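You operate a simulated robot arm through the tools that you are given. There is no shell and no other tool.

Carry out the task below with a simulated robot arm. There is one attempt and no reset: what you move stays moved.

## Task
Change the shim under the bracket with the knob for the one that the label names.
Fine: Free the knob first and tighten it last; the old shim goes in the done tray.

It is judged by the outcome, as a careful person would: the job done as asked, and still so three seconds after it is handed in. It fails if anything else is knocked over, pushed out of place, dropped, spilled or broken.

## Robot
A 6-joint arm with a two-finger parallel gripper, fixed in place. Base frame: the origin is on the floor under the middle of its stand, x ahead of it, y to its left, z up. Units: m, degrees, N and s.
With the tool pointing down near the work surface it reaches from about 0.14 to 0.84 m from the base axis. Its first joint turns from -166.0 to 166.0 degrees. Payload 3.91 kg.
The TCP is the grasp point between the finger pads, 0.03 m short of the fingertips. In the tool frame z runs along the fingers and y along their closing line. Largest opening 0.11 m; finger width 0.02, thickness 0.01; the body of the gripper, 0.048 by 0.112 m, starts 0.055 m behind the TCP.
Orientation is told as [roll, pitch, yaw] about the base's x, y, z axes, in that order, counted from this pose: with the fingers straight down and closing along the base's y, the tool's x points along the base's -x, its y along +y and its z along -z.

## Interface
- The arm moves only by the tool move_arm. Its argument "moves" is a list of rows, each a list of 7 numbers: the shift along the tool's x, y, z in units of 100 mm (1.0 is 100 mm), then the turn, a rotation vector about the tool's x, y, z in units of 180 degrees (1.0 is 180 degrees), then the opening in per cent of the stroke, from 0 (shut) to 100 (fully open). In form: [[x, y, z, rx, ry, rz, hand], ...]. A call has 1 to 20 rows; each row is the pose to reach, as a shift and turn from the pose commanded when the call began, along the tool's axes at that moment. A call with a number of a shift or a turn outside -1 to 1 is refused whole. Rows are played at 5 a second. More than 0.05 m and 8.6 degrees between two rows, or a gripper value outside its range, and nothing of the call is played. A pose out of reach is approached as far as the arm can. The call stops where the force on the tool passes 90 N (or 10 N more than at its start, if that is more) or the arm is blocked; 0.2 s more then pass. Each finger travels about 0.108 m/s and halts on what it meets, pressing with about 42 N; the grip force reading is that of the motor and also rises with nothing between the fingers. The clock runs only during rows and for 0.2 s after the last one: add rows that repeat a pose to give the fingers time. The reply holds the time, the measured pose of the TCP, the force on the tool along the base axes, the opening and the grip force, in the units named above and with some noise, with the torque about the TCP (base axes, N m) and any sound that the robot's microphone picked up.
- Cameras (640 x 400 px; columns grow to the right, rows downward): "scene" is fixed at [0.3888, -0.4909, 1.3809]; the picture's right is [-0.32, 0.95, 0.00], its down [0.79, 0.27, -0.56] and it looks along [-0.53, -0.18, -0.83] (base axes); focal length 214 px, centre (320, 200). "wrist" rides on the gripper at [0.077, 0.007, -0.114] in the tool frame; the picture's right is [-0.09, 1.00, 0.00], its down [-0.80, -0.07, -0.59] and it looks along [-0.59, -0.05, 0.80] (tool axes); focal length 270 px, centre (320, 200). There is no depth. A picture from a camera that has moved, and an enlarged one, comes with that camera's place and axes in the base frame and with its lens. The place of the scene camera against the robot may be out by one fixed shift of up to 0.025 m in any direction.
- get_image(camera): a new picture of that camera. The clock stands still meanwhile.
- raise_lower(by): slides the trunk up (or, below 0, down) by that many m; the arm rides with it, the base frame stays. It gives what a move gives, with no picture.
- zoom(camera, box): a new picture of the part [left, top, right, bottom] of that camera's present view, enlarged. The clock stands still meanwhile.
- sign_off(): hands the job in; it is judged then, once.

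Nothing tells you positions but the pictures and the camera data. Unless the task says otherwise, let go and move clear before handing in.

The tools are called as a command line: name --pt "numbers of a row" for each row, then --argument value for the rest, lists and objects as JSON in quotes. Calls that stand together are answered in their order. move_arm: Moves the arm, as the interface text tells. Its arguments: {"type":"object","properties":{"moves":{"type":"array","items":{"type":"array","items":{"type":"number"}}}},"required":["moves"]} The other tools are called the same way: raise_lower (by) moves the trunk up or down; get_image (camera) takes a picture; zoom (camera, box) takes an enlarged picture of a part of a camera's view; sign_off () hands the job in.

At the start:

```text
time_s: 0.0
ee_pos: [-0.0291, -0.4843, 1.0955]
tool_rot: [0.1, 0.0, -0.1]
contact_force: [-0.2, -0.5, 0.7]
ft_torque: [-0.01, 0.01, 0.02]
opening: 0.1101
gripper_force: 0.0
trunk travel left (down, up): [-0.45, 0.09]
```

scene: 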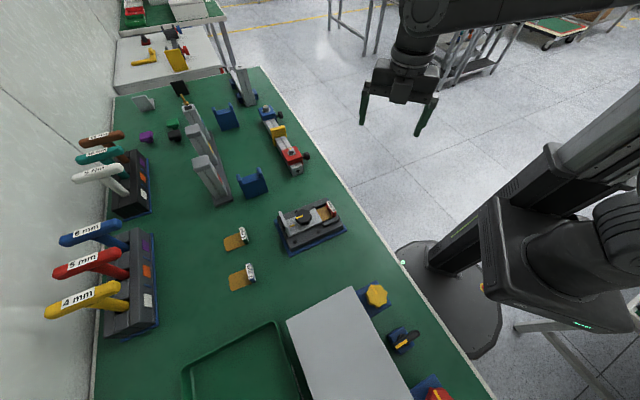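
wrist: 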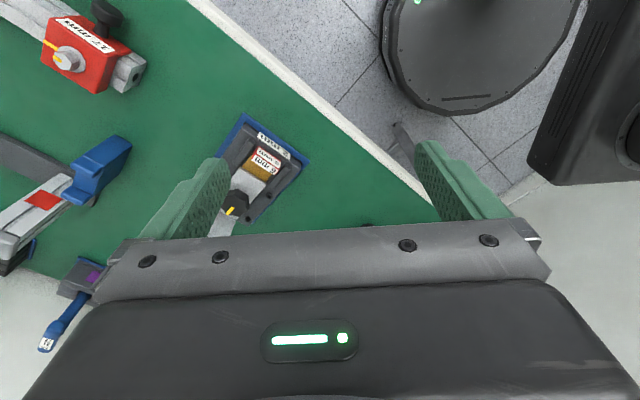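

I see a green bench with a bracket/knob fixture near the middle, two loose shims beside it, and a green tray at the bottom of the picture. I'll zoom in to read labels and work out the layout before moving.

zoom --camera "scene" --box '[210, 180, 370, 300]'

zoom --camera "scene" --box '[160, 270, 480, 400]'

zoom --camera "scene" --box '[100, 60, 330, 200]'

zoom --camera "wrist" --box '[190, 90, 350, 240]'

```text
3.33 times, centred on (290, 240) of scene
camera zoom: at [0.3888, -0.4909, 1.3809], right [-0.32, 0.95, 0.0], down [0.79, 0.27, -0.56], along [-0.53, -0.18, -0.83], focal length 715 px, centre (420, 67)
```

zoom: 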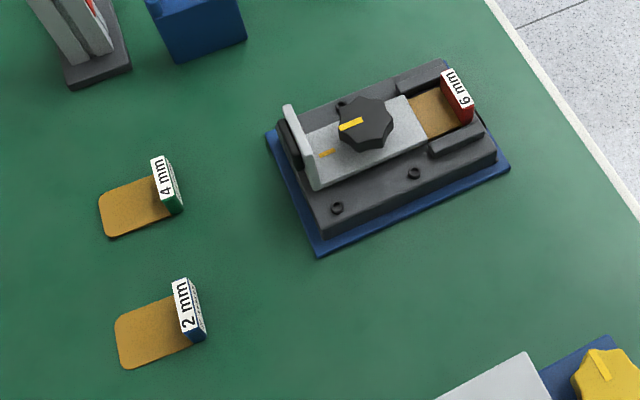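

```text
2.00 times, centred on (320, 335) of scene
camera zoom: at [0.3888, -0.4909, 1.3809], right [-0.32, 0.95, 0.0], down [0.79, 0.27, -0.56], along [-0.53, -0.18, -0.83], focal length 429 px, centre (320, -70)
```

zoom: 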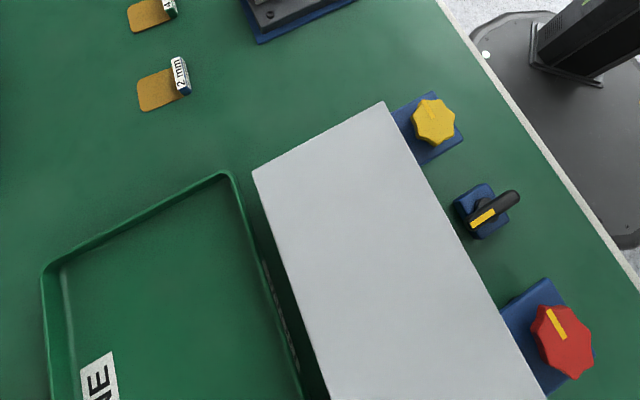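

```text
2.78 times, centred on (215, 130) of scene
camera zoom: at [0.3888, -0.4909, 1.3809], right [-0.32, 0.95, 0.0], down [0.79, 0.27, -0.56], along [-0.53, -0.18, -0.83], focal length 597 px, centre (612, 395)
```

zoom: 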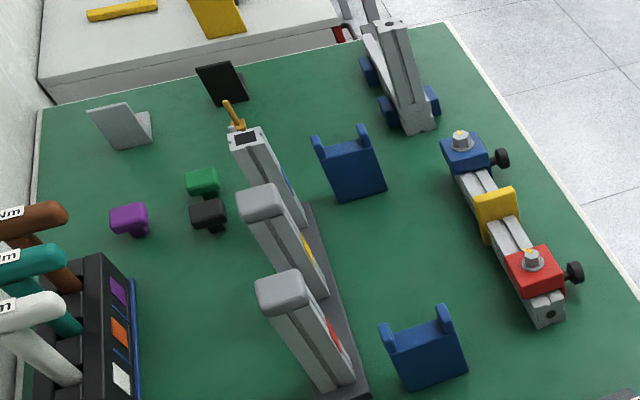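

```text
2.67 times, centred on (270, 165) of wrist
camera zoom: at [-0.1066, -0.4777, 1.2098], right [0.09, 1.0, 0.0], down [0.8, -0.07, 0.59], along [0.59, -0.05, -0.8], focal length 721 px, centre (453, 293)
```

zoom: 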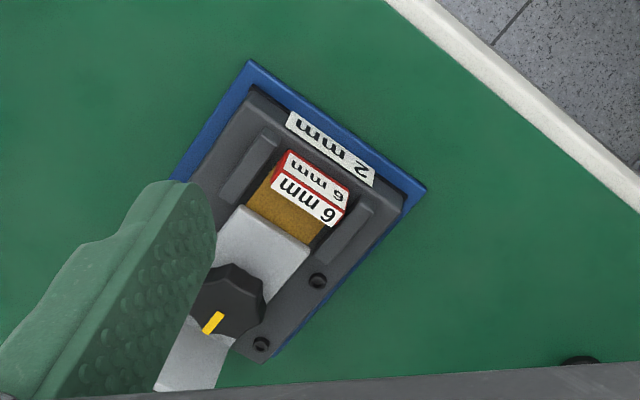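

The label on the fixture's front reads "2 mm". The red 6 mm shim is fitted now and the loose 2 mm (blue tab) shim lies beside the fixture. I take the knob to be near (0.13, -0.63, 0.87), so I'll move the wrist camera closer to look.

move_arm --pt "-0.1 -0.35 0.1 0 0 0 100" --pt "-0.2 -0.65 0.2 0 0 0 100" --pt "-0.3 -0.95 0.3 0 0 0 100" --pt "-0.3 -0.95 0.3 0 0 0 100"

```text
time_s: 1.0
ee_pos: [-0.0001, -0.5794, 1.0644]
tool_rot: [0.1, -0.1, 0.0]
contact_force: [0.5, 0.7, 0.0]
ft_torque: [-0.01, -0.02, -0.01]
opening: 0.11
gripper_force: 0.0
trunk travel left (down, up): [-0.45, 0.09]
```

The arm is now nearer the fixture at about (0.00, -0.58, 1.06). Next I'll look through the wrist camera.

get_image --camera "wrist"

zoom --camera "wrist" --box '[220, 100, 420, 225]'

```text
taken
camera wrist: at [-0.0764, -0.5724, 1.1792], right [0.09, 1.0, 0.0], down [0.8, -0.07, 0.59], along [0.59, -0.05, -0.8], focal length 270 px, centre (320, 200)
```

wrist: 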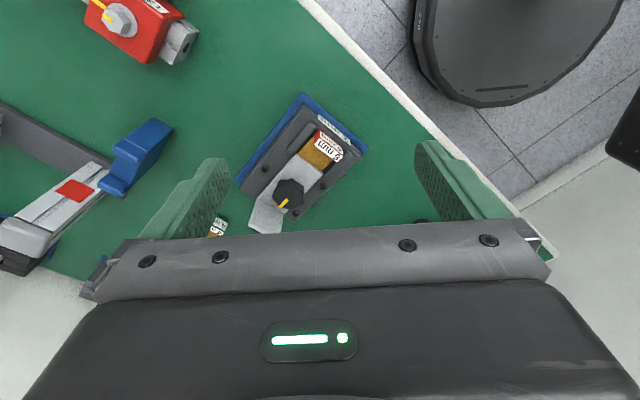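

```text
3.20 times, centred on (320, 162) of wrist
camera zoom: at [-0.0764, -0.5724, 1.1792], right [0.09, 1.0, 0.0], down [0.8, -0.07, 0.59], along [0.59, -0.05, -0.8], focal length 865 px, centre (320, 320)
```

zoom: 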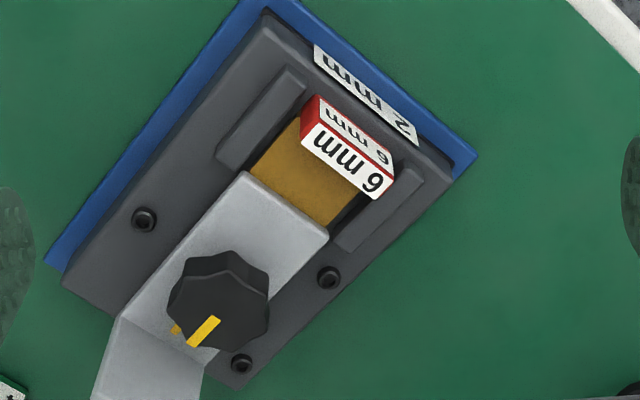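

The knob appears at about (0.14, -0.635, 0.863), and the shim tab faces the robot along roughly (-0.7, 0.7). I'll yaw the tool 45° to line up with the fixture and go closer for a detailed look.

move_arm --pt "-0.09 0.05 0.13 0 0 0.042 100" --pt "-0.18 0.1 0.26 0 0 0.084 100" --pt "-0.27 0.15 0.4 0 0 0.126 100" --pt "-0.36 0.2 0.53 0 0 0.168 100" --pt "-0.45 0.25 0.66 0 0 0.21 100" --pt "-0.52 0.31 0.8 0 0 0.25 100" --pt "-0.52 0.31 0.8 0 0 0.25 100"

get_image --camera "wrist"

zoom --camera "wrist" --box '[200, 70, 440, 220]'

```text
time_s: 2.6
ee_pos: [0.0538, -0.5495, 0.9841]
tool_rot: [0.0, 0.0, -45.1]
contact_force: [-0.2, 0.4, 0.3]
ft_torque: [-0.02, -0.02, -0.02]
opening: 0.1101
gripper_force: 0.1
trunk travel left (down, up): [-0.45, 0.09]
```

```text
taken
camera wrist: at [0.0042, -0.49, 1.0981], right [0.77, 0.64, 0.0], down [0.52, -0.62, 0.59], along [0.38, -0.46, -0.8], focal length 270 px, centre (320, 200)
```

wrist: 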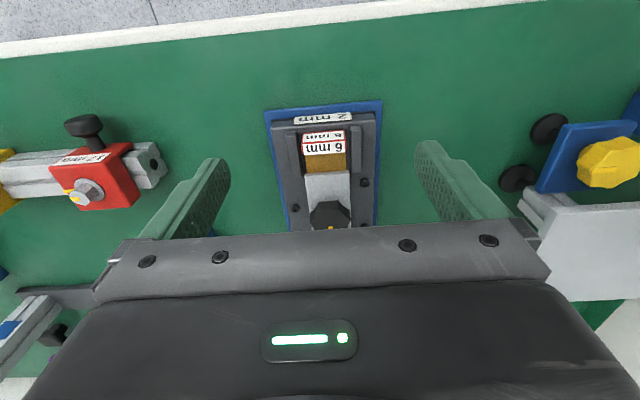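

```text
2.67 times, centred on (320, 145) of wrist
camera zoom: at [0.0042, -0.49, 1.0981], right [0.77, 0.64, 0.0], down [0.52, -0.62, 0.59], along [0.38, -0.46, -0.8], focal length 721 px, centre (320, 347)
```

zoom: 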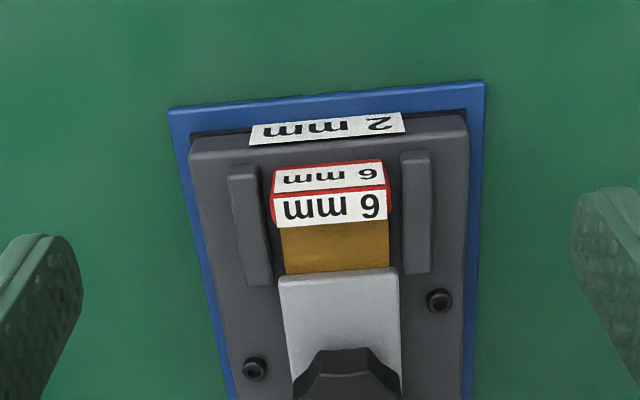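

The fixture sits at 45° like the bench, so the tool at yaw -45 is aligned with it. I'll shift away from the robot by 70 mm to see the knob fully.

move_arm --pt "-0.35 0 0 0 0 0 100" --pt "-0.7 0 0 0 0 0 100" --pt "-0.7 0 0 0 0 0 100"

zoom --camera "wrist" --box '[200, 70, 440, 220]'

get_image --camera "wrist"

```text
time_s: 3.4
ee_pos: [0.1051, -0.5999, 0.9837]
tool_rot: [0.0, -0.1, -44.9]
contact_force: [-1.3, 0.0, -0.4]
ft_torque: [-0.03, 0.01, -0.01]
opening: 0.1101
gripper_force: 0.1
trunk travel left (down, up): [-0.45, 0.09]
```

```text
2.67 times, centred on (320, 145) of wrist
camera zoom: at [0.0559, -0.5422, 1.0985], right [0.77, 0.64, 0.0], down [0.52, -0.62, 0.59], along [0.38, -0.46, -0.8], focal length 721 px, centre (320, 347)
```

zoom: 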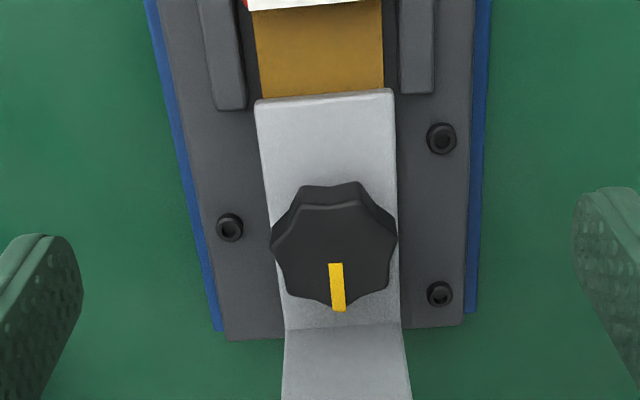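

```text
taken
camera wrist: at [0.0559, -0.5422, 1.0985], right [0.77, 0.64, 0.0], down [0.52, -0.62, 0.59], along [0.38, -0.46, -0.8], focal length 270 px, centre (320, 200)
```

wrist: 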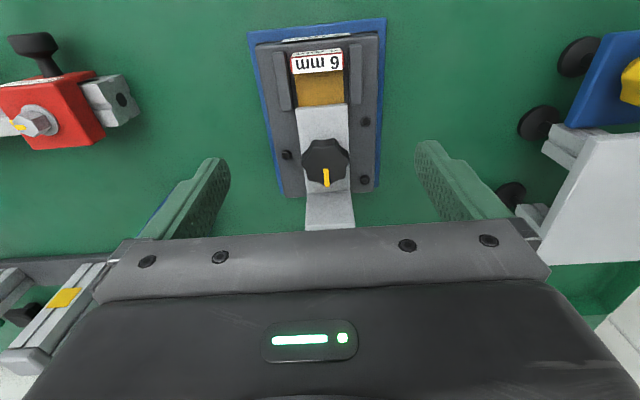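

The pointer of the knob faces the bracket's upright, which stands about 50 mm behind the knob axis. I'll check the scene camera at high magnification for the mark on the bracket and the height of the upright.

zoom --camera "scene" --box '[268, 190, 352, 258]'

zoom --camera "scene" --box '[216, 216, 266, 296]'

```text
5.88 times, centred on (310, 224) of scene
camera zoom: at [0.3888, -0.4909, 1.3809], right [-0.32, 0.95, 0.0], down [0.79, 0.27, -0.56], along [-0.53, -0.18, -0.83], focal length 1262 px, centre (379, 59)
```

zoom: 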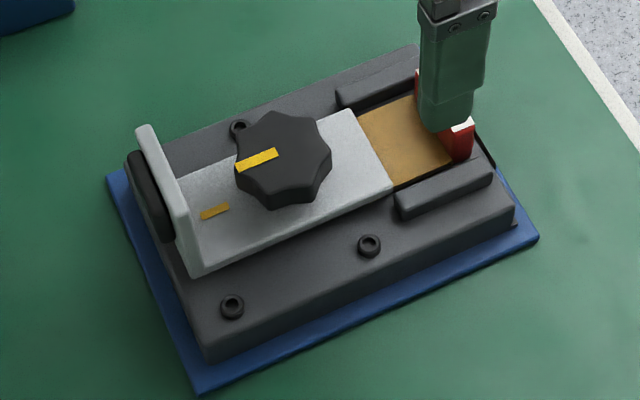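

```text
5.00 times, centred on (241, 256) of scene
camera zoom: at [0.3888, -0.4909, 1.3809], right [-0.32, 0.95, 0.0], down [0.79, 0.27, -0.56], along [-0.53, -0.18, -0.83], focal length 1072 px, centre (715, -80)
```

zoom: 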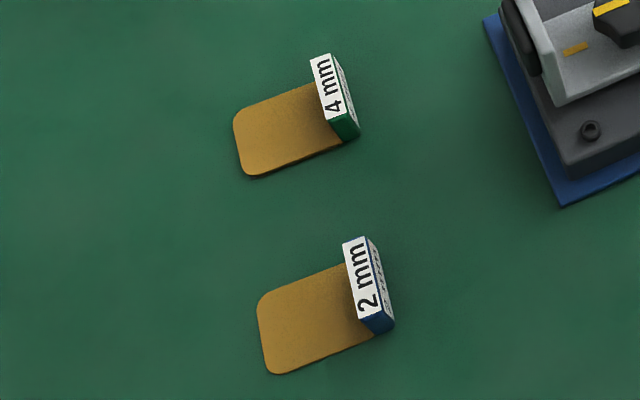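

The pointer is lined up with the yellow mark on the bracket, which I take as the tight position; the scene camera seems to be off by about (+0.02, -0.01). I'll move over the knob at (0.143, -0.640) and check the alignment from above.

move_arm --pt "-0.28 -0.01 0.15 0 0 0 100" --pt "-0.55 -0.01 0.3 0 0 0 100" --pt "-0.55 -0.01 0.3 0 0 0 100"

zoom --camera "wrist" --box '[200, 50, 440, 200]'

zoom --camera "scene" --box '[248, 150, 372, 258]'

```text
time_s: 4.2
ee_pos: [0.1398, -0.6389, 0.9555]
tool_rot: [0.1, -0.1, -45.0]
contact_force: [0.6, 0.4, 0.4]
ft_torque: [-0.03, 0.03, 0.0]
opening: 0.1102
gripper_force: 0.0
trunk travel left (down, up): [-0.45, 0.09]
```

```text
2.67 times, centred on (320, 125) of wrist
camera zoom: at [0.0916, -0.5798, 1.0705], right [0.77, 0.64, 0.0], down [0.52, -0.62, 0.59], along [0.38, -0.46, -0.8], focal length 721 px, centre (320, 400)
```

zoom: 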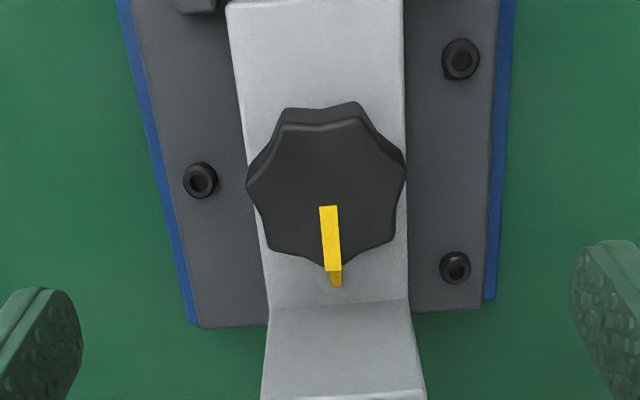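

```text
3.70 times, centred on (310, 204) of scene
camera zoom: at [0.3888, -0.4909, 1.3809], right [-0.32, 0.95, 0.0], down [0.79, 0.27, -0.56], along [-0.53, -0.18, -0.83], focal length 794 px, centre (357, 185)
```

zoom: 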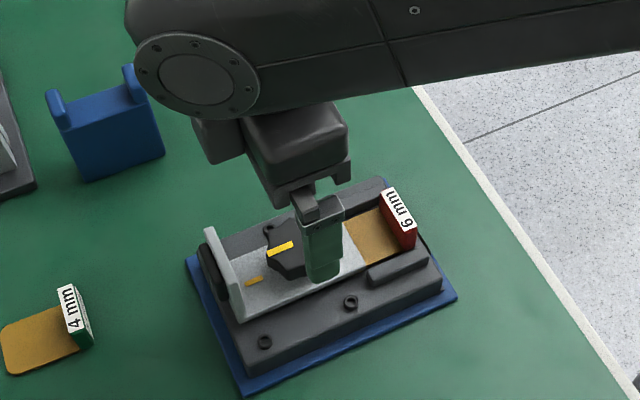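

The knob is a seven-lobed one centred near (0.1424, -0.639), pointer on the mark. I'll turn the fingers about 13° so they meet a lobe and a flat, and lower around it with the hand open.

move_arm --pt "-0.02 0.02 0.25 0 0 0.036 100" --pt "-0.02 0.02 0.5 0 0 0.0717 100" --pt "-0.02 0.02 0.75 0 0 0.0717 100" --pt "-0.02 0.02 0.75 0 0 0.0717 100"

get_image --camera "wrist"

zoom --camera "scene" --box '[268, 190, 352, 258]'

```text
time_s: 5.2
ee_pos: [0.1422, -0.6365, 0.8805]
tool_rot: [0.0, 0.0, -57.9]
contact_force: [0.7, 0.6, -0.7]
ft_torque: [0.01, 0.03, 0.01]
opening: 0.1099
gripper_force: 0.1
trunk travel left (down, up): [-0.45, 0.09]
```

```text
taken
camera wrist: at [0.1076, -0.5687, 0.9953], right [0.89, 0.45, 0.0], down [0.37, -0.72, 0.59], along [0.27, -0.53, -0.8], focal length 270 px, centre (320, 200)
```

wrist: 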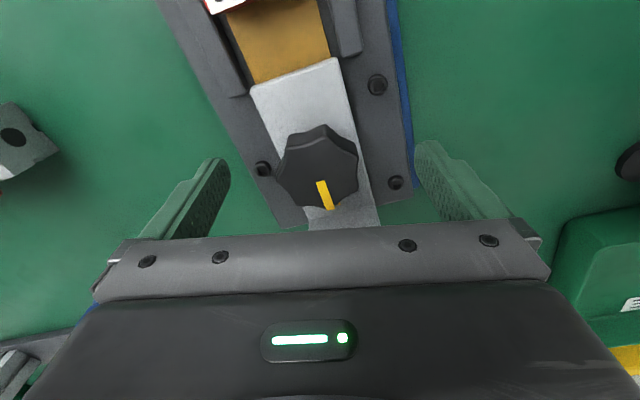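

```text
5.88 times, centred on (310, 224) of scene
camera zoom: at [0.3888, -0.4909, 1.3809], right [-0.32, 0.95, 0.0], down [0.79, 0.27, -0.56], along [-0.53, -0.18, -0.83], focal length 1262 px, centre (379, 59)
```

zoom: 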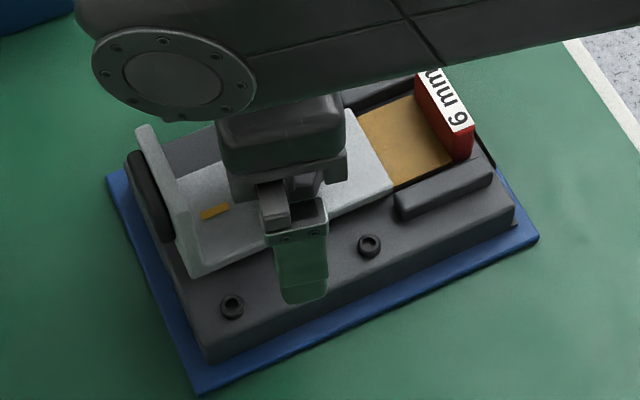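

The wrist picture puts the knob at (0.1422, -0.639), 2.5 mm from the tool axis. I'll correct that, go 4 mm lower and close on the knob.

move_arm --pt "-0.021 -0.013 0.04 0 0 0 100" --pt "-0.021 -0.013 0.04 0 0 0 60" --pt "-0.021 -0.013 0.04 0 0 0 40" --pt "-0.021 -0.013 0.04 0 0 0 20" --pt "-0.021 -0.013 0.04 0 0 0 20" --pt "-0.021 -0.013 0.04 0 0 0 20"

get_image --camera "wrist"

zoom --camera "scene" --box '[268, 190, 352, 258]'

```text
time_s: 6.6
ee_pos: [0.1438, -0.6395, 0.8754]
tool_rot: [0.0, 0.0, -57.8]
contact_force: [4.4, 1.6, 1.5]
ft_torque: [0.28, -0.29, -0.01]
opening: 0.0438
gripper_force: 45.1
trunk travel left (down, up): [-0.45, 0.09]
```

```text
taken
camera wrist: at [0.1084, -0.5709, 0.9906], right [0.89, 0.45, 0.0], down [0.37, -0.72, 0.59], along [0.27, -0.53, -0.8], focal length 270 px, centre (320, 200)
```

wrist: 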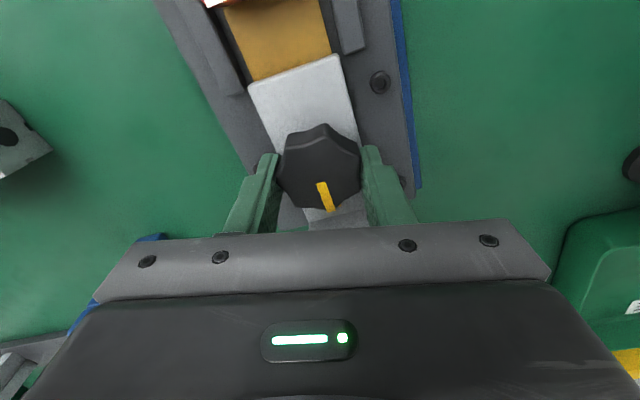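

```text
5.88 times, centred on (310, 224) of scene
camera zoom: at [0.3888, -0.4909, 1.3809], right [-0.32, 0.95, 0.0], down [0.79, 0.27, -0.56], along [-0.53, -0.18, -0.83], focal length 1262 px, centre (379, 59)
```

zoom: 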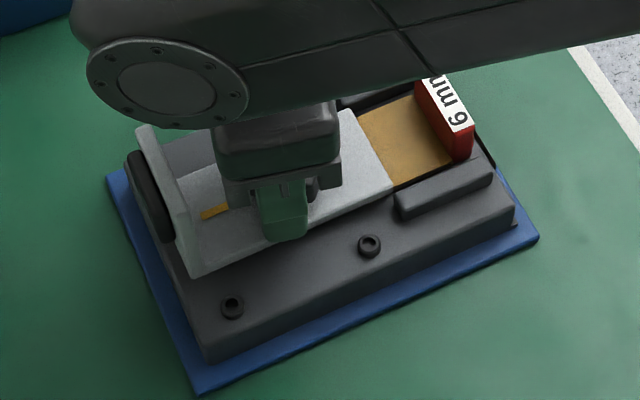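

The knob is gripped at 43.8 mm. I'll now turn it counter-clockwise (seen from above) a little and watch torque and sound.

move_arm --pt "0 0 0 0 0 -0.03 20" --pt "0 0 0 0 0 -0.06 20" --pt "0 0 0 0 0 -0.09 20" --pt "0 0 0 0 0 -0.12 20" --pt "0 0 0 0 0 -0.15 20" --pt "0 0 0 0 0 -0.15 20"

get_image --camera "wrist"

```text
time_s: 8.0
ee_pos: [0.1446, -0.6383, 0.8762]
tool_rot: [0.0, 0.1, -30.7]
contact_force: [18.1, 18.9, -4.4]
ft_torque: [0.27, -0.29, -0.08]
opening: 0.0434
gripper_force: 45.4
trunk travel left (down, up): [-0.45, 0.09]
```

```text
taken
camera wrist: at [0.0825, -0.5932, 0.9909], right [0.59, 0.81, 0.0], down [0.65, -0.47, 0.59], along [0.48, -0.35, -0.81], focal length 270 px, centre (320, 200)
```

wrist: 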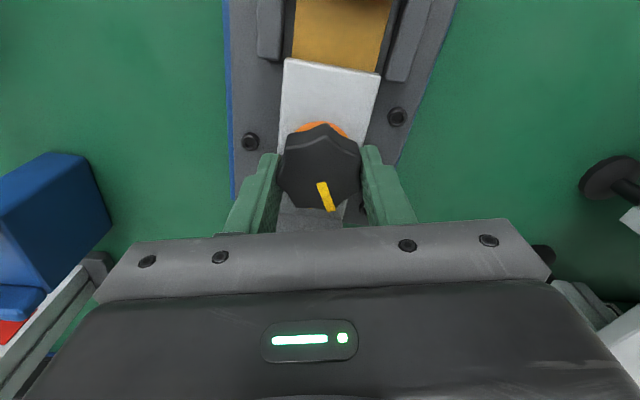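

The knob turned 27° with the hand and an orange ring has come into view under it, which looks like a "loose" indicator. I'll zoom to see it better.

zoom --camera "wrist" --box '[240, 90, 400, 220]'

zoom --camera "scene" --box '[268, 190, 352, 258]'

```text
3.08 times, centred on (320, 155) of wrist
camera zoom: at [0.0825, -0.5932, 0.9909], right [0.59, 0.81, 0.0], down [0.65, -0.47, 0.59], along [0.48, -0.35, -0.81], focal length 832 px, centre (320, 338)
```

zoom: 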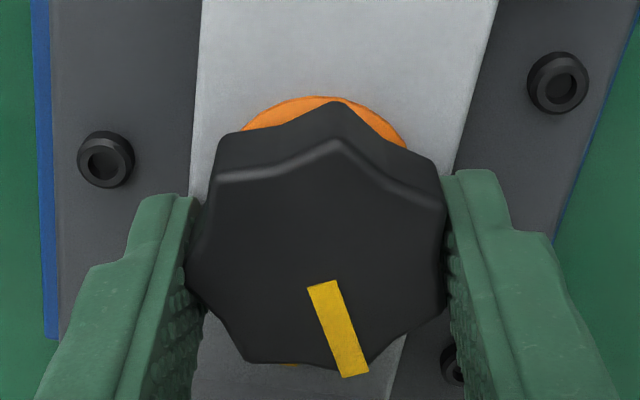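

```text
5.88 times, centred on (310, 224) of scene
camera zoom: at [0.3888, -0.4909, 1.3809], right [-0.32, 0.95, 0.0], down [0.79, 0.27, -0.56], along [-0.53, -0.18, -0.83], focal length 1262 px, centre (379, 59)
```

zoom: 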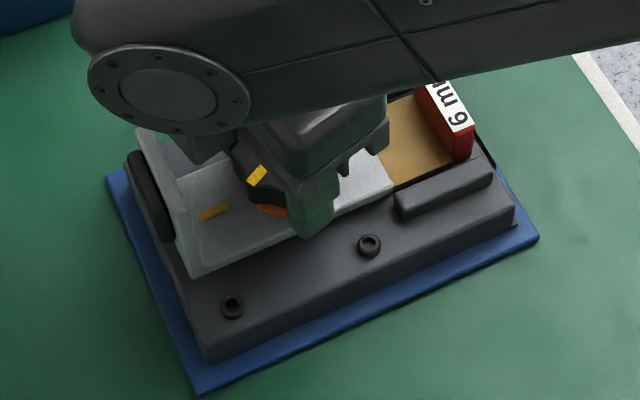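

An orange disc under the knob now shows, so it is loosening. I'll nudge the tool 1.5 mm along its closing line to ease the side force and keep turning counter-clockwise to about 90° in all.

move_arm --pt "0 0.01 0 0 0 -0.04 20" --pt "0 0.015 0 0 0 -0.08 20" --pt "0 0.015 0 0 0 -0.12 20" --pt "0 0.015 0 0 0 -0.16 20" --pt "0 0.015 0 0 0 -0.2 20" --pt "0 0.015 0 0 0 -0.2 20"

zoom --camera "wrist" --box '[240, 70, 400, 220]'

```text
time_s: 9.4
ee_pos: [0.1454, -0.6355, 0.8778]
tool_rot: [0.1, 0.1, 5.2]
contact_force: [15.7, 35.3, 3.9]
ft_torque: [0.5, -0.11, -0.13]
opening: 0.0436
gripper_force: 45.0
trunk travel left (down, up): [-0.45, 0.09]
```

```text
2.67 times, centred on (320, 145) of wrist
camera zoom: at [0.0686, -0.6357, 0.9924], right [0.0, 1.0, 0.0], down [0.81, 0.0, 0.59], along [0.59, 0.0, -0.81], focal length 721 px, centre (320, 347)
```

zoom: 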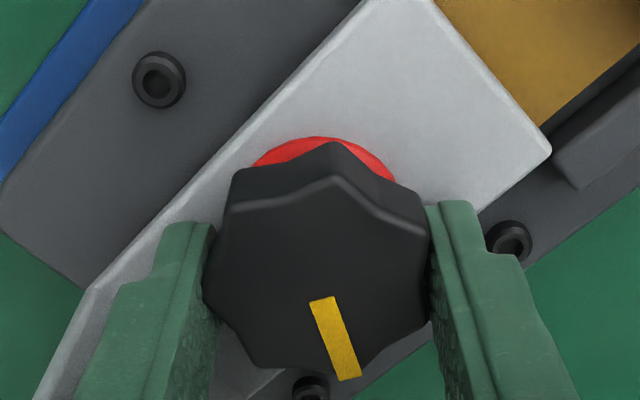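

The disc has changed from orange to red after about 63°, so the knob is coming free. I'll ease the 35 N side force by following it 3 mm and turn a further ~27° to be safely loose.

move_arm --pt "-0.007 0.015 0 0 0 0 20" --pt "-0.015 0.03 0 0 0 -0.04 20" --pt "-0.015 0.03 0 0 0 -0.08 20" --pt "-0.015 0.03 0 0 0 -0.12 20" --pt "-0.015 0.03 0 0 0 -0.15 20" --pt "-0.015 0.03 0 0 0 -0.15 20"

zoom --camera "wrist" --box '[240, 70, 400, 220]'

zoom --camera "scene" --box '[268, 190, 352, 258]'

```text
time_s: 10.8
ee_pos: [0.1444, -0.6331, 0.8771]
tool_rot: [0.0, 0.2, 32.2]
contact_force: [4.1, 24.0, 4.9]
ft_torque: [0.04, 0.63, -0.11]
opening: 0.0434
gripper_force: 45.4
trunk travel left (down, up): [-0.45, 0.09]
```

```text
2.67 times, centred on (320, 145) of wrist
camera zoom: at [0.0763, -0.6685, 0.992], right [-0.46, 0.89, 0.0], down [0.72, 0.37, 0.59], along [0.53, 0.27, -0.81], focal length 721 px, centre (320, 347)
```

zoom: 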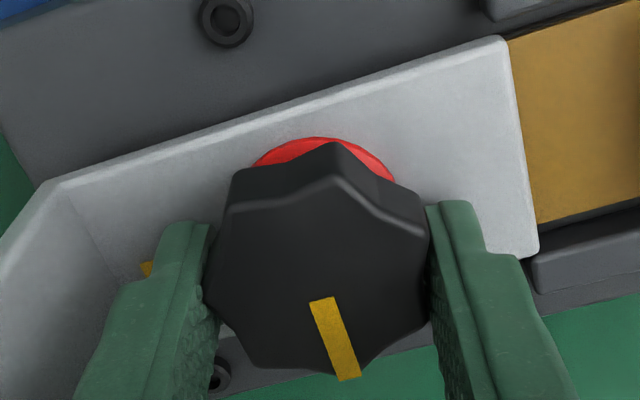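

```text
5.88 times, centred on (310, 224) of scene
camera zoom: at [0.3888, -0.4909, 1.3809], right [-0.32, 0.95, 0.0], down [0.79, 0.27, -0.56], along [-0.53, -0.18, -0.83], focal length 1262 px, centre (379, 59)
```

zoom: 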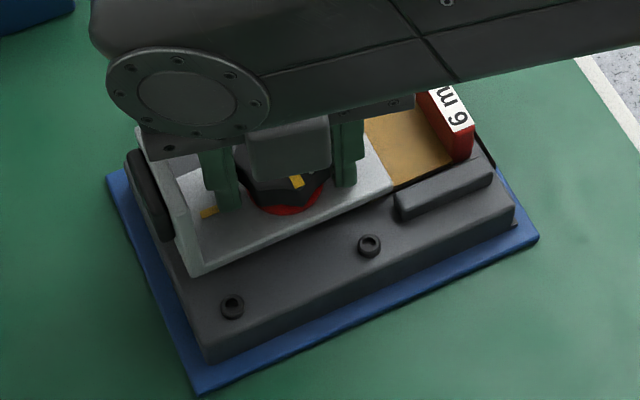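

The knob has turned 90° and its collar shows red, so I take it as free. I'll open only to about 64 mm (the upright is close) and rise straight up.

move_arm --pt "0 0 0 0 0 0 50" --pt "0 0 0 0 0 0 58" --pt "0 0 -0.3 0 0 0 58" --pt "0 0 -0.6 0 0 0 58" --pt "0 0 -1.0 0 0 0 58" --pt "0 0 -1.0 0 0 0 58"

get_image --camera "wrist"

zoom --camera "wrist" --box '[240, 50, 400, 200]'

```text
time_s: 12.2
ee_pos: [0.1446, -0.6357, 0.9784]
tool_rot: [0.0, -0.1, 32.1]
contact_force: [-0.1, 0.0, -0.9]
ft_torque: [-0.01, 0.03, -0.04]
opening: 0.0638
gripper_force: 0.1
trunk travel left (down, up): [-0.45, 0.09]
```

```text
taken
camera wrist: at [0.0758, -0.67, 1.0927], right [-0.45, 0.89, 0.0], down [0.72, 0.37, 0.59], along [0.53, 0.27, -0.8], focal length 270 px, centre (320, 200)
```

wrist: 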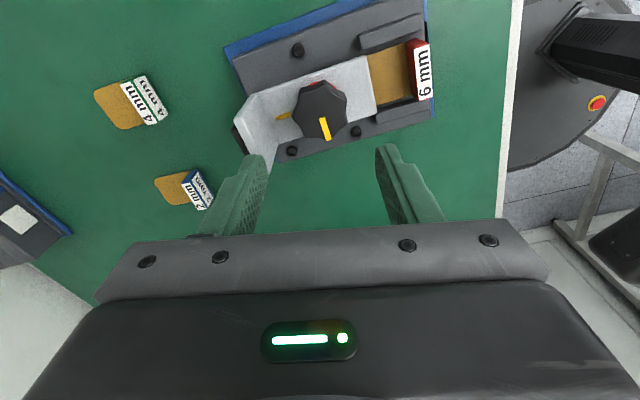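

```text
2.67 times, centred on (320, 125) of wrist
camera zoom: at [0.0758, -0.67, 1.0927], right [-0.45, 0.89, 0.0], down [0.72, 0.37, 0.59], along [0.53, 0.27, -0.8], focal length 721 px, centre (320, 400)
```

zoom: 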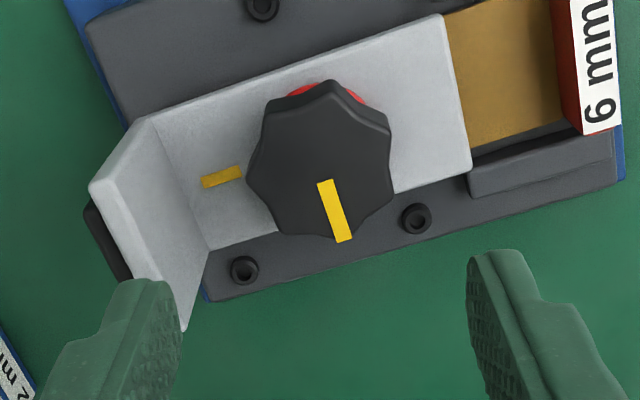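

The knob's pointer is now 90° from the mark, collar red. Next I look closely at the 6 mm tab to plan its grasp.

zoom --camera "wrist" --box '[350, 10, 470, 130]'

zoom --camera "scene" --box '[300, 190, 352, 234]'

zoom --camera "wrist" --box '[80, 60, 240, 220]'

```text
3.33 times, centred on (410, 70) of wrist
camera zoom: at [0.0758, -0.67, 1.0927], right [-0.45, 0.89, 0.0], down [0.72, 0.37, 0.59], along [0.53, 0.27, -0.8], focal length 901 px, centre (20, 633)
```

zoom: 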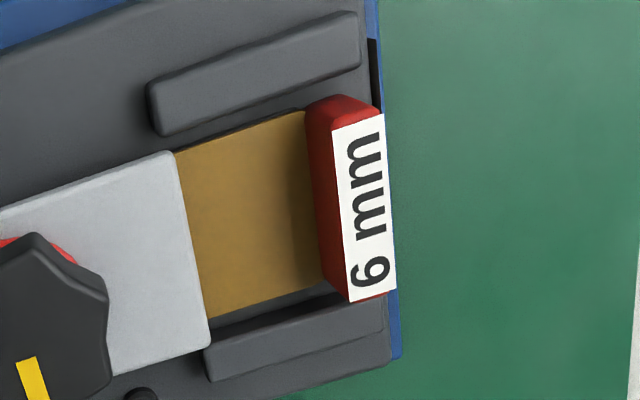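

```text
9.09 times, centred on (326, 212) of scene
camera zoom: at [0.3888, -0.4909, 1.3809], right [-0.32, 0.95, 0.0], down [0.79, 0.27, -0.56], along [-0.53, -0.18, -0.83], focal length 1950 px, centre (266, 91)
```

zoom: 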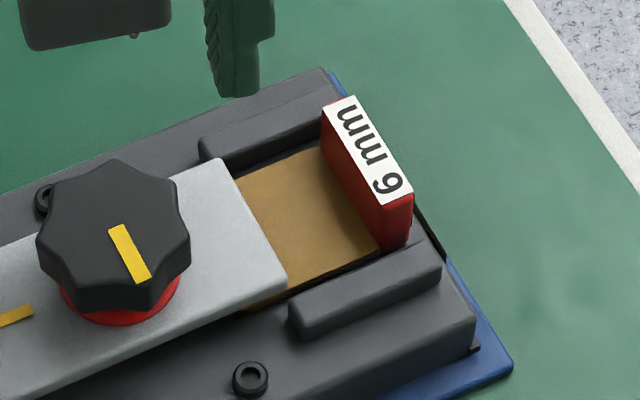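

```text
2.50 times, centred on (160, 140) of wrist
camera zoom: at [0.0758, -0.67, 1.0927], right [-0.45, 0.89, 0.0], down [0.72, 0.37, 0.59], along [0.53, 0.27, -0.8], focal length 676 px, centre (720, 350)
```

zoom: 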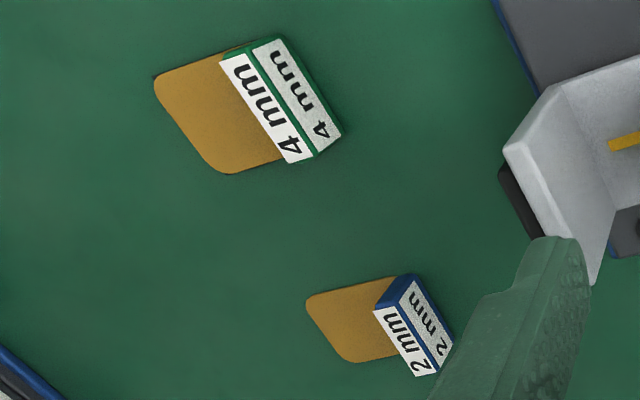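

The 6 mm tab is a 12 mm thick, 42 mm wide block whose top centre I put at about (0.080, -0.576, 0.861). I'll go above it with the fingers closing along the slide direction (yaw +45) and check before descending.

move_arm --pt "0.06 0.22 0 0 0 -0.02 40" --pt "0.12 0.44 0 0 0 -0.04 37" --pt "0.18 0.66 0 0 0 -0.06 37" --pt "0.23 0.85 0 0 0 -0.072 37" --pt "0.23 0.85 0.3 0 0 -0.072 37" --pt "0.23 0.85 0.5 0 0 -0.072 37" --pt "0.23 0.85 0.5 0 0 -0.072 37"

get_image --camera "wrist"

zoom --camera "wrist" --box '[220, 40, 420, 220]'

zoom --camera "scene" --box '[268, 180, 372, 258]'

```text
time_s: 13.8
ee_pos: [0.0793, -0.576, 0.9278]
tool_rot: [0.0, -0.1, 45.1]
contact_force: [-0.3, -0.3, 0.1]
ft_torque: [-0.02, -0.01, -0.04]
opening: 0.0406
gripper_force: 0.1
trunk travel left (down, up): [-0.45, 0.09]
```

```text
taken
camera wrist: at [0.0202, -0.625, 1.0417], right [-0.64, 0.77, 0.0], down [0.62, 0.52, 0.59], along [0.46, 0.38, -0.8], focal length 270 px, centre (320, 200)
```

wrist: 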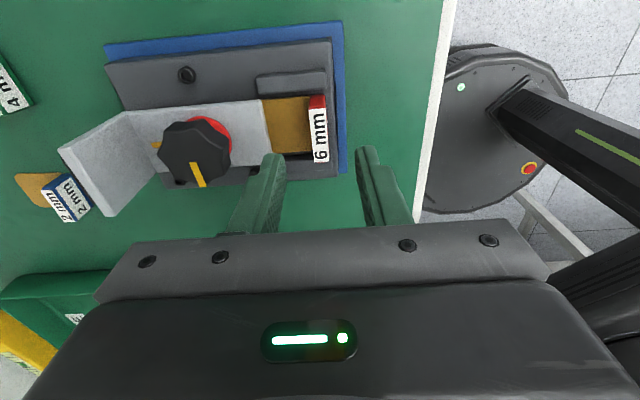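

```text
2.22 times, centred on (320, 130) of wrist
camera zoom: at [0.0202, -0.625, 1.0417], right [-0.64, 0.77, 0.0], down [0.62, 0.52, 0.59], along [0.46, 0.38, -0.8], focal length 601 px, centre (320, 356)
```

zoom: 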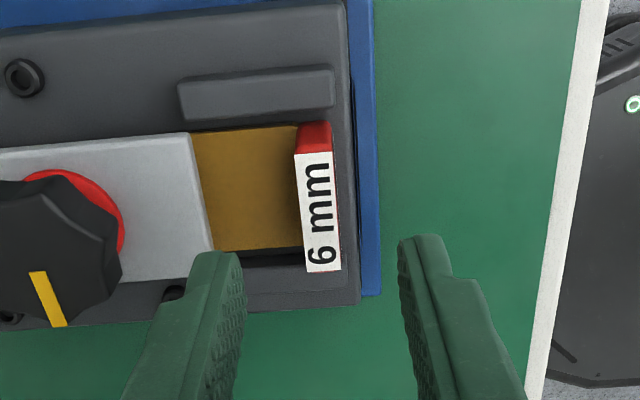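

```text
5.13 times, centred on (320, 219) of scene
camera zoom: at [0.3888, -0.4909, 1.3809], right [-0.32, 0.95, 0.0], down [0.79, 0.27, -0.56], along [-0.53, -0.18, -0.83], focal length 1100 px, centre (320, 103)
```

zoom: 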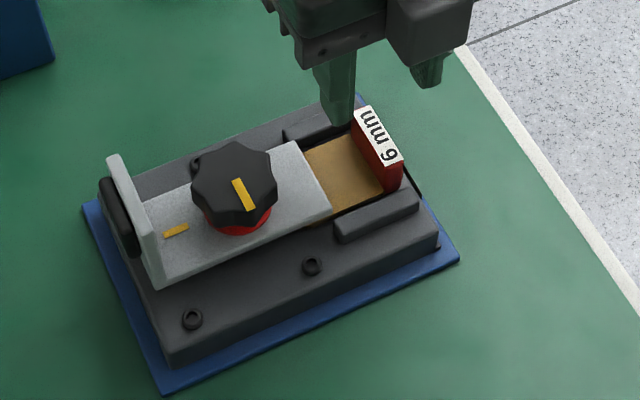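

The tab is centred between the fingers. I'll descend so the fingertips end about 7 mm above the shim plate and close on the tab.

move_arm --pt "0 0 0.28 0 0 0 37" --pt "0 0 0.55 0 0 0 37" --pt "0 0 0.55 0 0 0 37" --pt "0 0 0.55 0 0 0 20" --pt "0 0 0.55 0 0 0 5" --pt "0 0 0.55 0 0 0 5" --pt "0 0 0.55 0 0 0 5"

zoom --camera "wrist" --box '[220, 40, 420, 220]'

zoom --camera "scene" --box '[268, 180, 372, 258]'

```text
time_s: 15.4
ee_pos: [0.078, -0.575, 0.8718]
tool_rot: [0.0, 0.1, 45.1]
contact_force: [-0.2, 0.1, 0.5]
ft_torque: [0.01, 0.0, -0.01]
opening: 0.0111
gripper_force: 42.0
trunk travel left (down, up): [-0.45, 0.09]
```

```text
2.22 times, centred on (320, 130) of wrist
camera zoom: at [0.0203, -0.6251, 0.9861], right [-0.64, 0.77, 0.0], down [0.62, 0.52, 0.59], along [0.46, 0.38, -0.8], focal length 601 px, centre (320, 356)
```

zoom: 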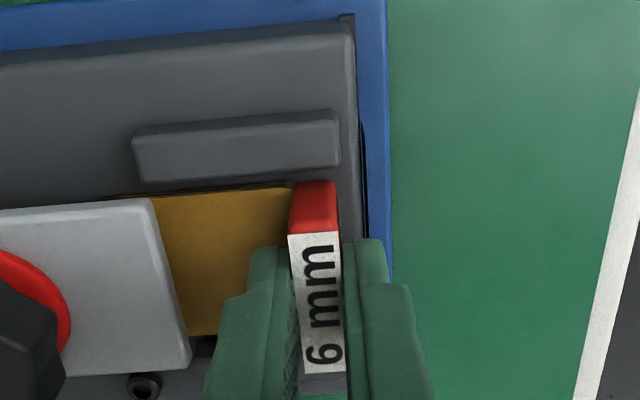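

```text
5.13 times, centred on (320, 219) of scene
camera zoom: at [0.3888, -0.4909, 1.3809], right [-0.32, 0.95, 0.0], down [0.79, 0.27, -0.56], along [-0.53, -0.18, -0.83], focal length 1100 px, centre (320, 103)
```

zoom: 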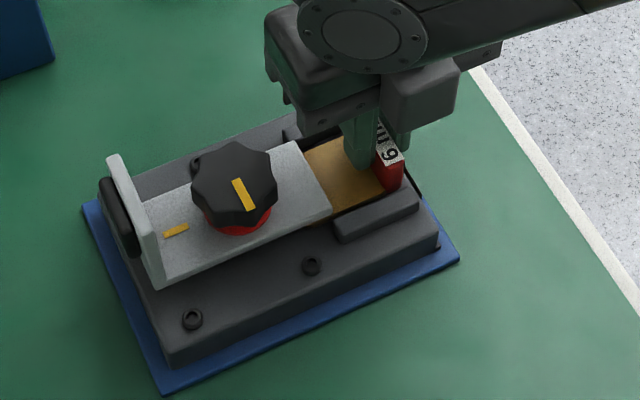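

The tab is held (11.1 mm, 42 N). I'll draw the shim straight out toward the robot, first 20 mm, watching the force.

move_arm --pt "0 0.04 0 0 0 0 5" --pt "0 0.08 0 0 0 0 5" --pt "0 0.12 0 0 0 0 5" --pt "0 0.16 0 0 0 0 5" --pt "0 0.2 0 0 0 0 5" --pt "0 0.2 0 0 0 0 5"

get_image --camera "wrist"

zoom --camera "scene" --box '[268, 180, 372, 258]'

```text
time_s: 16.8
ee_pos: [0.0665, -0.5621, 0.8728]
tool_rot: [0.0, 0.0, 45.1]
contact_force: [0.6, 0.9, -0.2]
ft_torque: [-0.01, 0.02, 0.01]
opening: 0.0109
gripper_force: 42.5
trunk travel left (down, up): [-0.45, 0.09]
```

```text
taken
camera wrist: at [0.0074, -0.6116, 0.9871], right [-0.64, 0.77, 0.0], down [0.62, 0.52, 0.59], along [0.46, 0.38, -0.8], focal length 270 px, centre (320, 200)
```

wrist: 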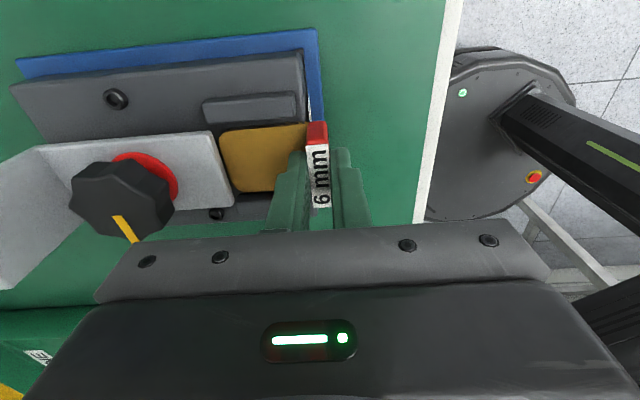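

```text
5.13 times, centred on (320, 219) of scene
camera zoom: at [0.3888, -0.4909, 1.3809], right [-0.32, 0.95, 0.0], down [0.79, 0.27, -0.56], along [-0.53, -0.18, -0.83], focal length 1100 px, centre (320, 103)
```

zoom: 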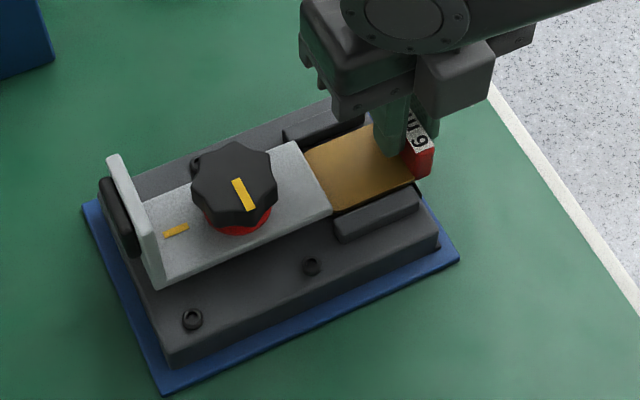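

It slides freely (under 1 N) and the plate's end is almost out from under the bracket, which has stayed in place. I'll pull 40 mm more and then lift.

move_arm --pt "0 0.08 0 0 0 0 5" --pt "0 0.16 0 0 0 0 5" --pt "0 0.24 0 0 0 0 5" --pt "0 0.32 -0.02 0 0 0 5" --pt "0 0.4 -0.1 0 0 0 5" --pt "0 0.5 -0.4 0 0 0 5" --pt "0 0.5 -0.7 0 0 0 5" --pt "0 0.5 -0.7 0 0 0 5"

get_image --camera "wrist"

zoom --camera "scene" --box '[248, 160, 392, 268]'

```text
time_s: 18.6
ee_pos: [0.0286, -0.5252, 0.9393]
tool_rot: [0.0, 0.0, 45.0]
contact_force: [-0.5, 0.2, -1.2]
ft_torque: [0.0, -0.02, 0.0]
opening: 0.0111
gripper_force: 42.3
trunk travel left (down, up): [-0.45, 0.09]
```

```text
taken
camera wrist: at [-0.0309, -0.5752, 1.0543], right [-0.64, 0.77, 0.0], down [0.62, 0.52, 0.59], along [0.46, 0.38, -0.8], focal length 270 px, centre (320, 200)
```

wrist: 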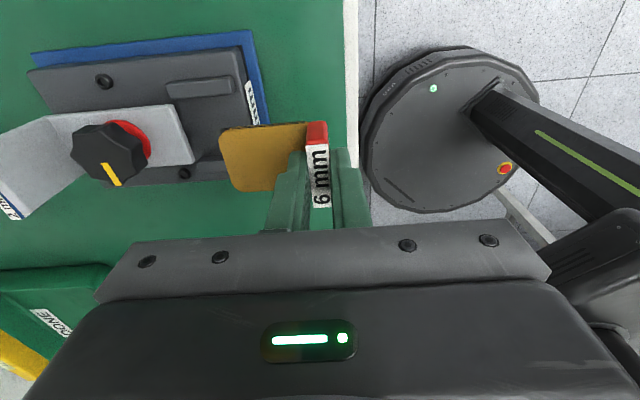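

```text
3.70 times, centred on (320, 214) of scene
camera zoom: at [0.3888, -0.4909, 1.3809], right [-0.32, 0.95, 0.0], down [0.79, 0.27, -0.56], along [-0.53, -0.18, -0.83], focal length 794 px, centre (320, 148)
```

zoom: 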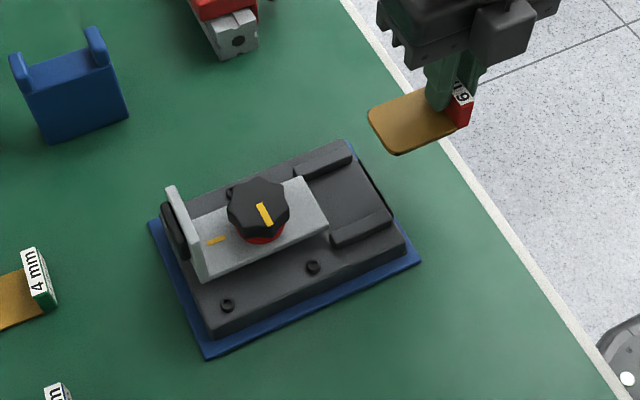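

The old shim is out cleanly. I'll raise it and carry it toward the tray, looking on the way at the grey box and the tray.

move_arm --pt "0 0 -0.4 0 0 0 5" --pt "0 0 -0.8 0 0 0 5" --pt "-0.3 0 -1.0 0 0 0 5" --pt "-0.7 0 -1.0 0 0 0 5" --pt "-1.0 0 -1.0 0 0 0 5" --pt "-1.0 0 -1.0 0 0 0 5"

get_image --camera "wrist"

get_image --camera "scene"

```text
time_s: 20.0
ee_pos: [0.1013, -0.4565, 1.0413]
tool_rot: [0.0, 0.0, 45.0]
contact_force: [0.1, 0.4, -1.0]
ft_torque: [0.04, -0.02, -0.03]
opening: 0.0107
gripper_force: 41.9
trunk travel left (down, up): [-0.45, 0.09]
```

```text
taken
camera wrist: at [0.0414, -0.5066, 1.1561], right [-0.64, 0.77, 0.0], down [0.62, 0.52, 0.59], along [0.46, 0.38, -0.8], focal length 270 px, centre (320, 200)
```

wrist: 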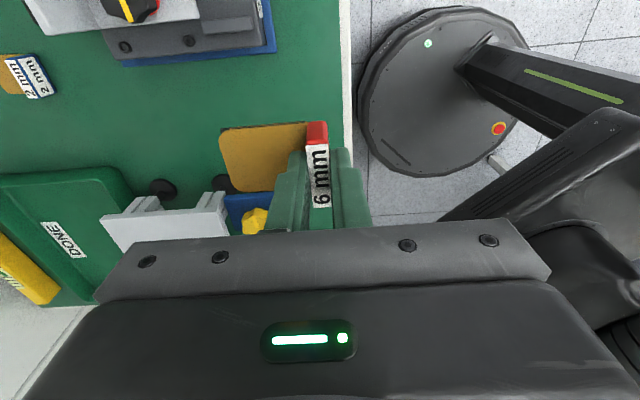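

```text
taken
```

scene: 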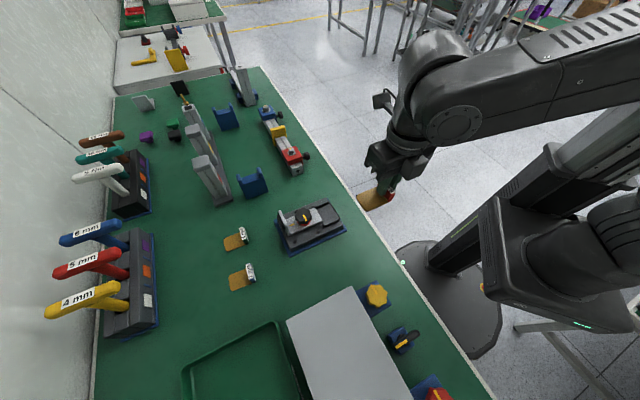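

I can see the tray with its DONE label beyond a white panel-like box. I'll travel on sideways with the shim held high to get a proper view of both.

move_arm --pt "-0.35 -0.1 0 0 0 0 5" --pt "-0.7 -0.2 0 0 0 0 5" --pt "-1.0 -0.3 0 0 0 0 5" --pt "-1.0 -0.3 0 0 0 0 5"

get_image --camera "wrist"

```text
time_s: 21.0
ee_pos: [0.1923, -0.4043, 1.0402]
tool_rot: [0.0, 0.0, 45.1]
contact_force: [0.6, -0.9, -0.3]
ft_torque: [0.03, 0.0, 0.01]
opening: 0.0109
gripper_force: 41.6
trunk travel left (down, up): [-0.45, 0.09]
```

```text
taken
camera wrist: at [0.1339, -0.4527, 1.1552], right [-0.64, 0.77, 0.0], down [0.62, 0.52, 0.59], along [0.46, 0.38, -0.8], focal length 270 px, centre (320, 200)
```

wrist: 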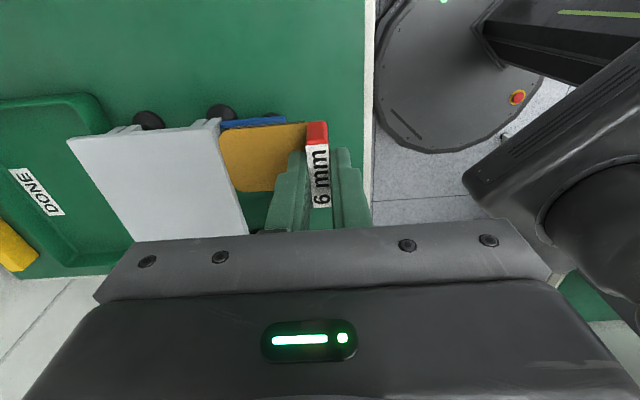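

The panel's top is low (about z 0.885, spanning 0.53–0.69 m from the base axis) and the tray beyond it has a low rim near z 0.805. I'll carry the shim at height over to about (0.51, -0.58), inside the tray.

move_arm --pt "-0.15 -0.4 0 0 0 0 5" --pt "-0.3 -0.8 0 0 0 0 5" --pt "-0.4 -1.0 0 0 0 0 5" --pt "-0.4 -1.0 0 0 0 0 5"

move_arm --pt "-0.15 -0.4 0 0 0 0 5" --pt "-0.3 -0.8 0 0 0 0 5" --pt "-0.4 -1.0 0 0 0 0 5" --pt "-0.4 -1.0 0 0 0 0 5"

get_image --camera "wrist"

get_image --camera "scene"

```text
time_s: 22.0
ee_pos: [0.293, -0.4447, 1.0389]
tool_rot: [0.0, 0.0, 45.1]
contact_force: [1.2, 0.6, -0.6]
ft_torque: [0.02, 0.04, 0.01]
opening: 0.0109
gripper_force: 42.6
trunk travel left (down, up): [-0.45, 0.09]
```

```text
time_s: 23.0
ee_pos: [0.3905, -0.4908, 1.0418]
tool_rot: [0.0, 0.0, 45.0]
contact_force: [0.5, -0.3, -0.7]
ft_torque: [0.0, 0.01, -0.02]
opening: 0.0112
gripper_force: 41.3
trunk travel left (down, up): [-0.45, 0.09]
```

```text
taken
camera wrist: at [0.3318, -0.5411, 1.1562], right [-0.64, 0.77, 0.0], down [0.62, 0.52, 0.59], along [0.46, 0.38, -0.8], focal length 270 px, centre (320, 200)
```

wrist: 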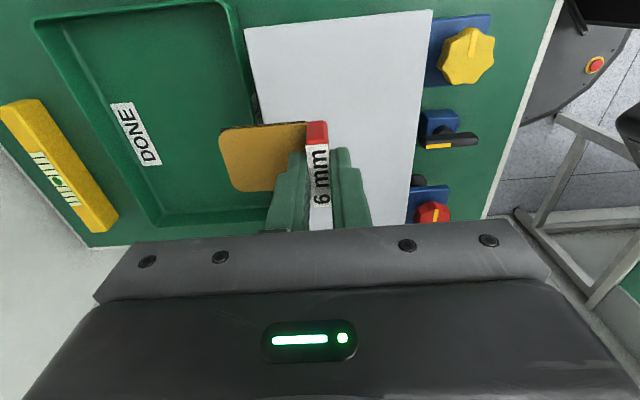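

```text
taken
```

scene: 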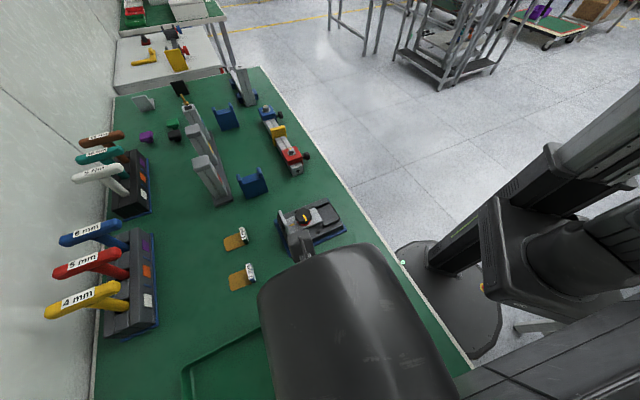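

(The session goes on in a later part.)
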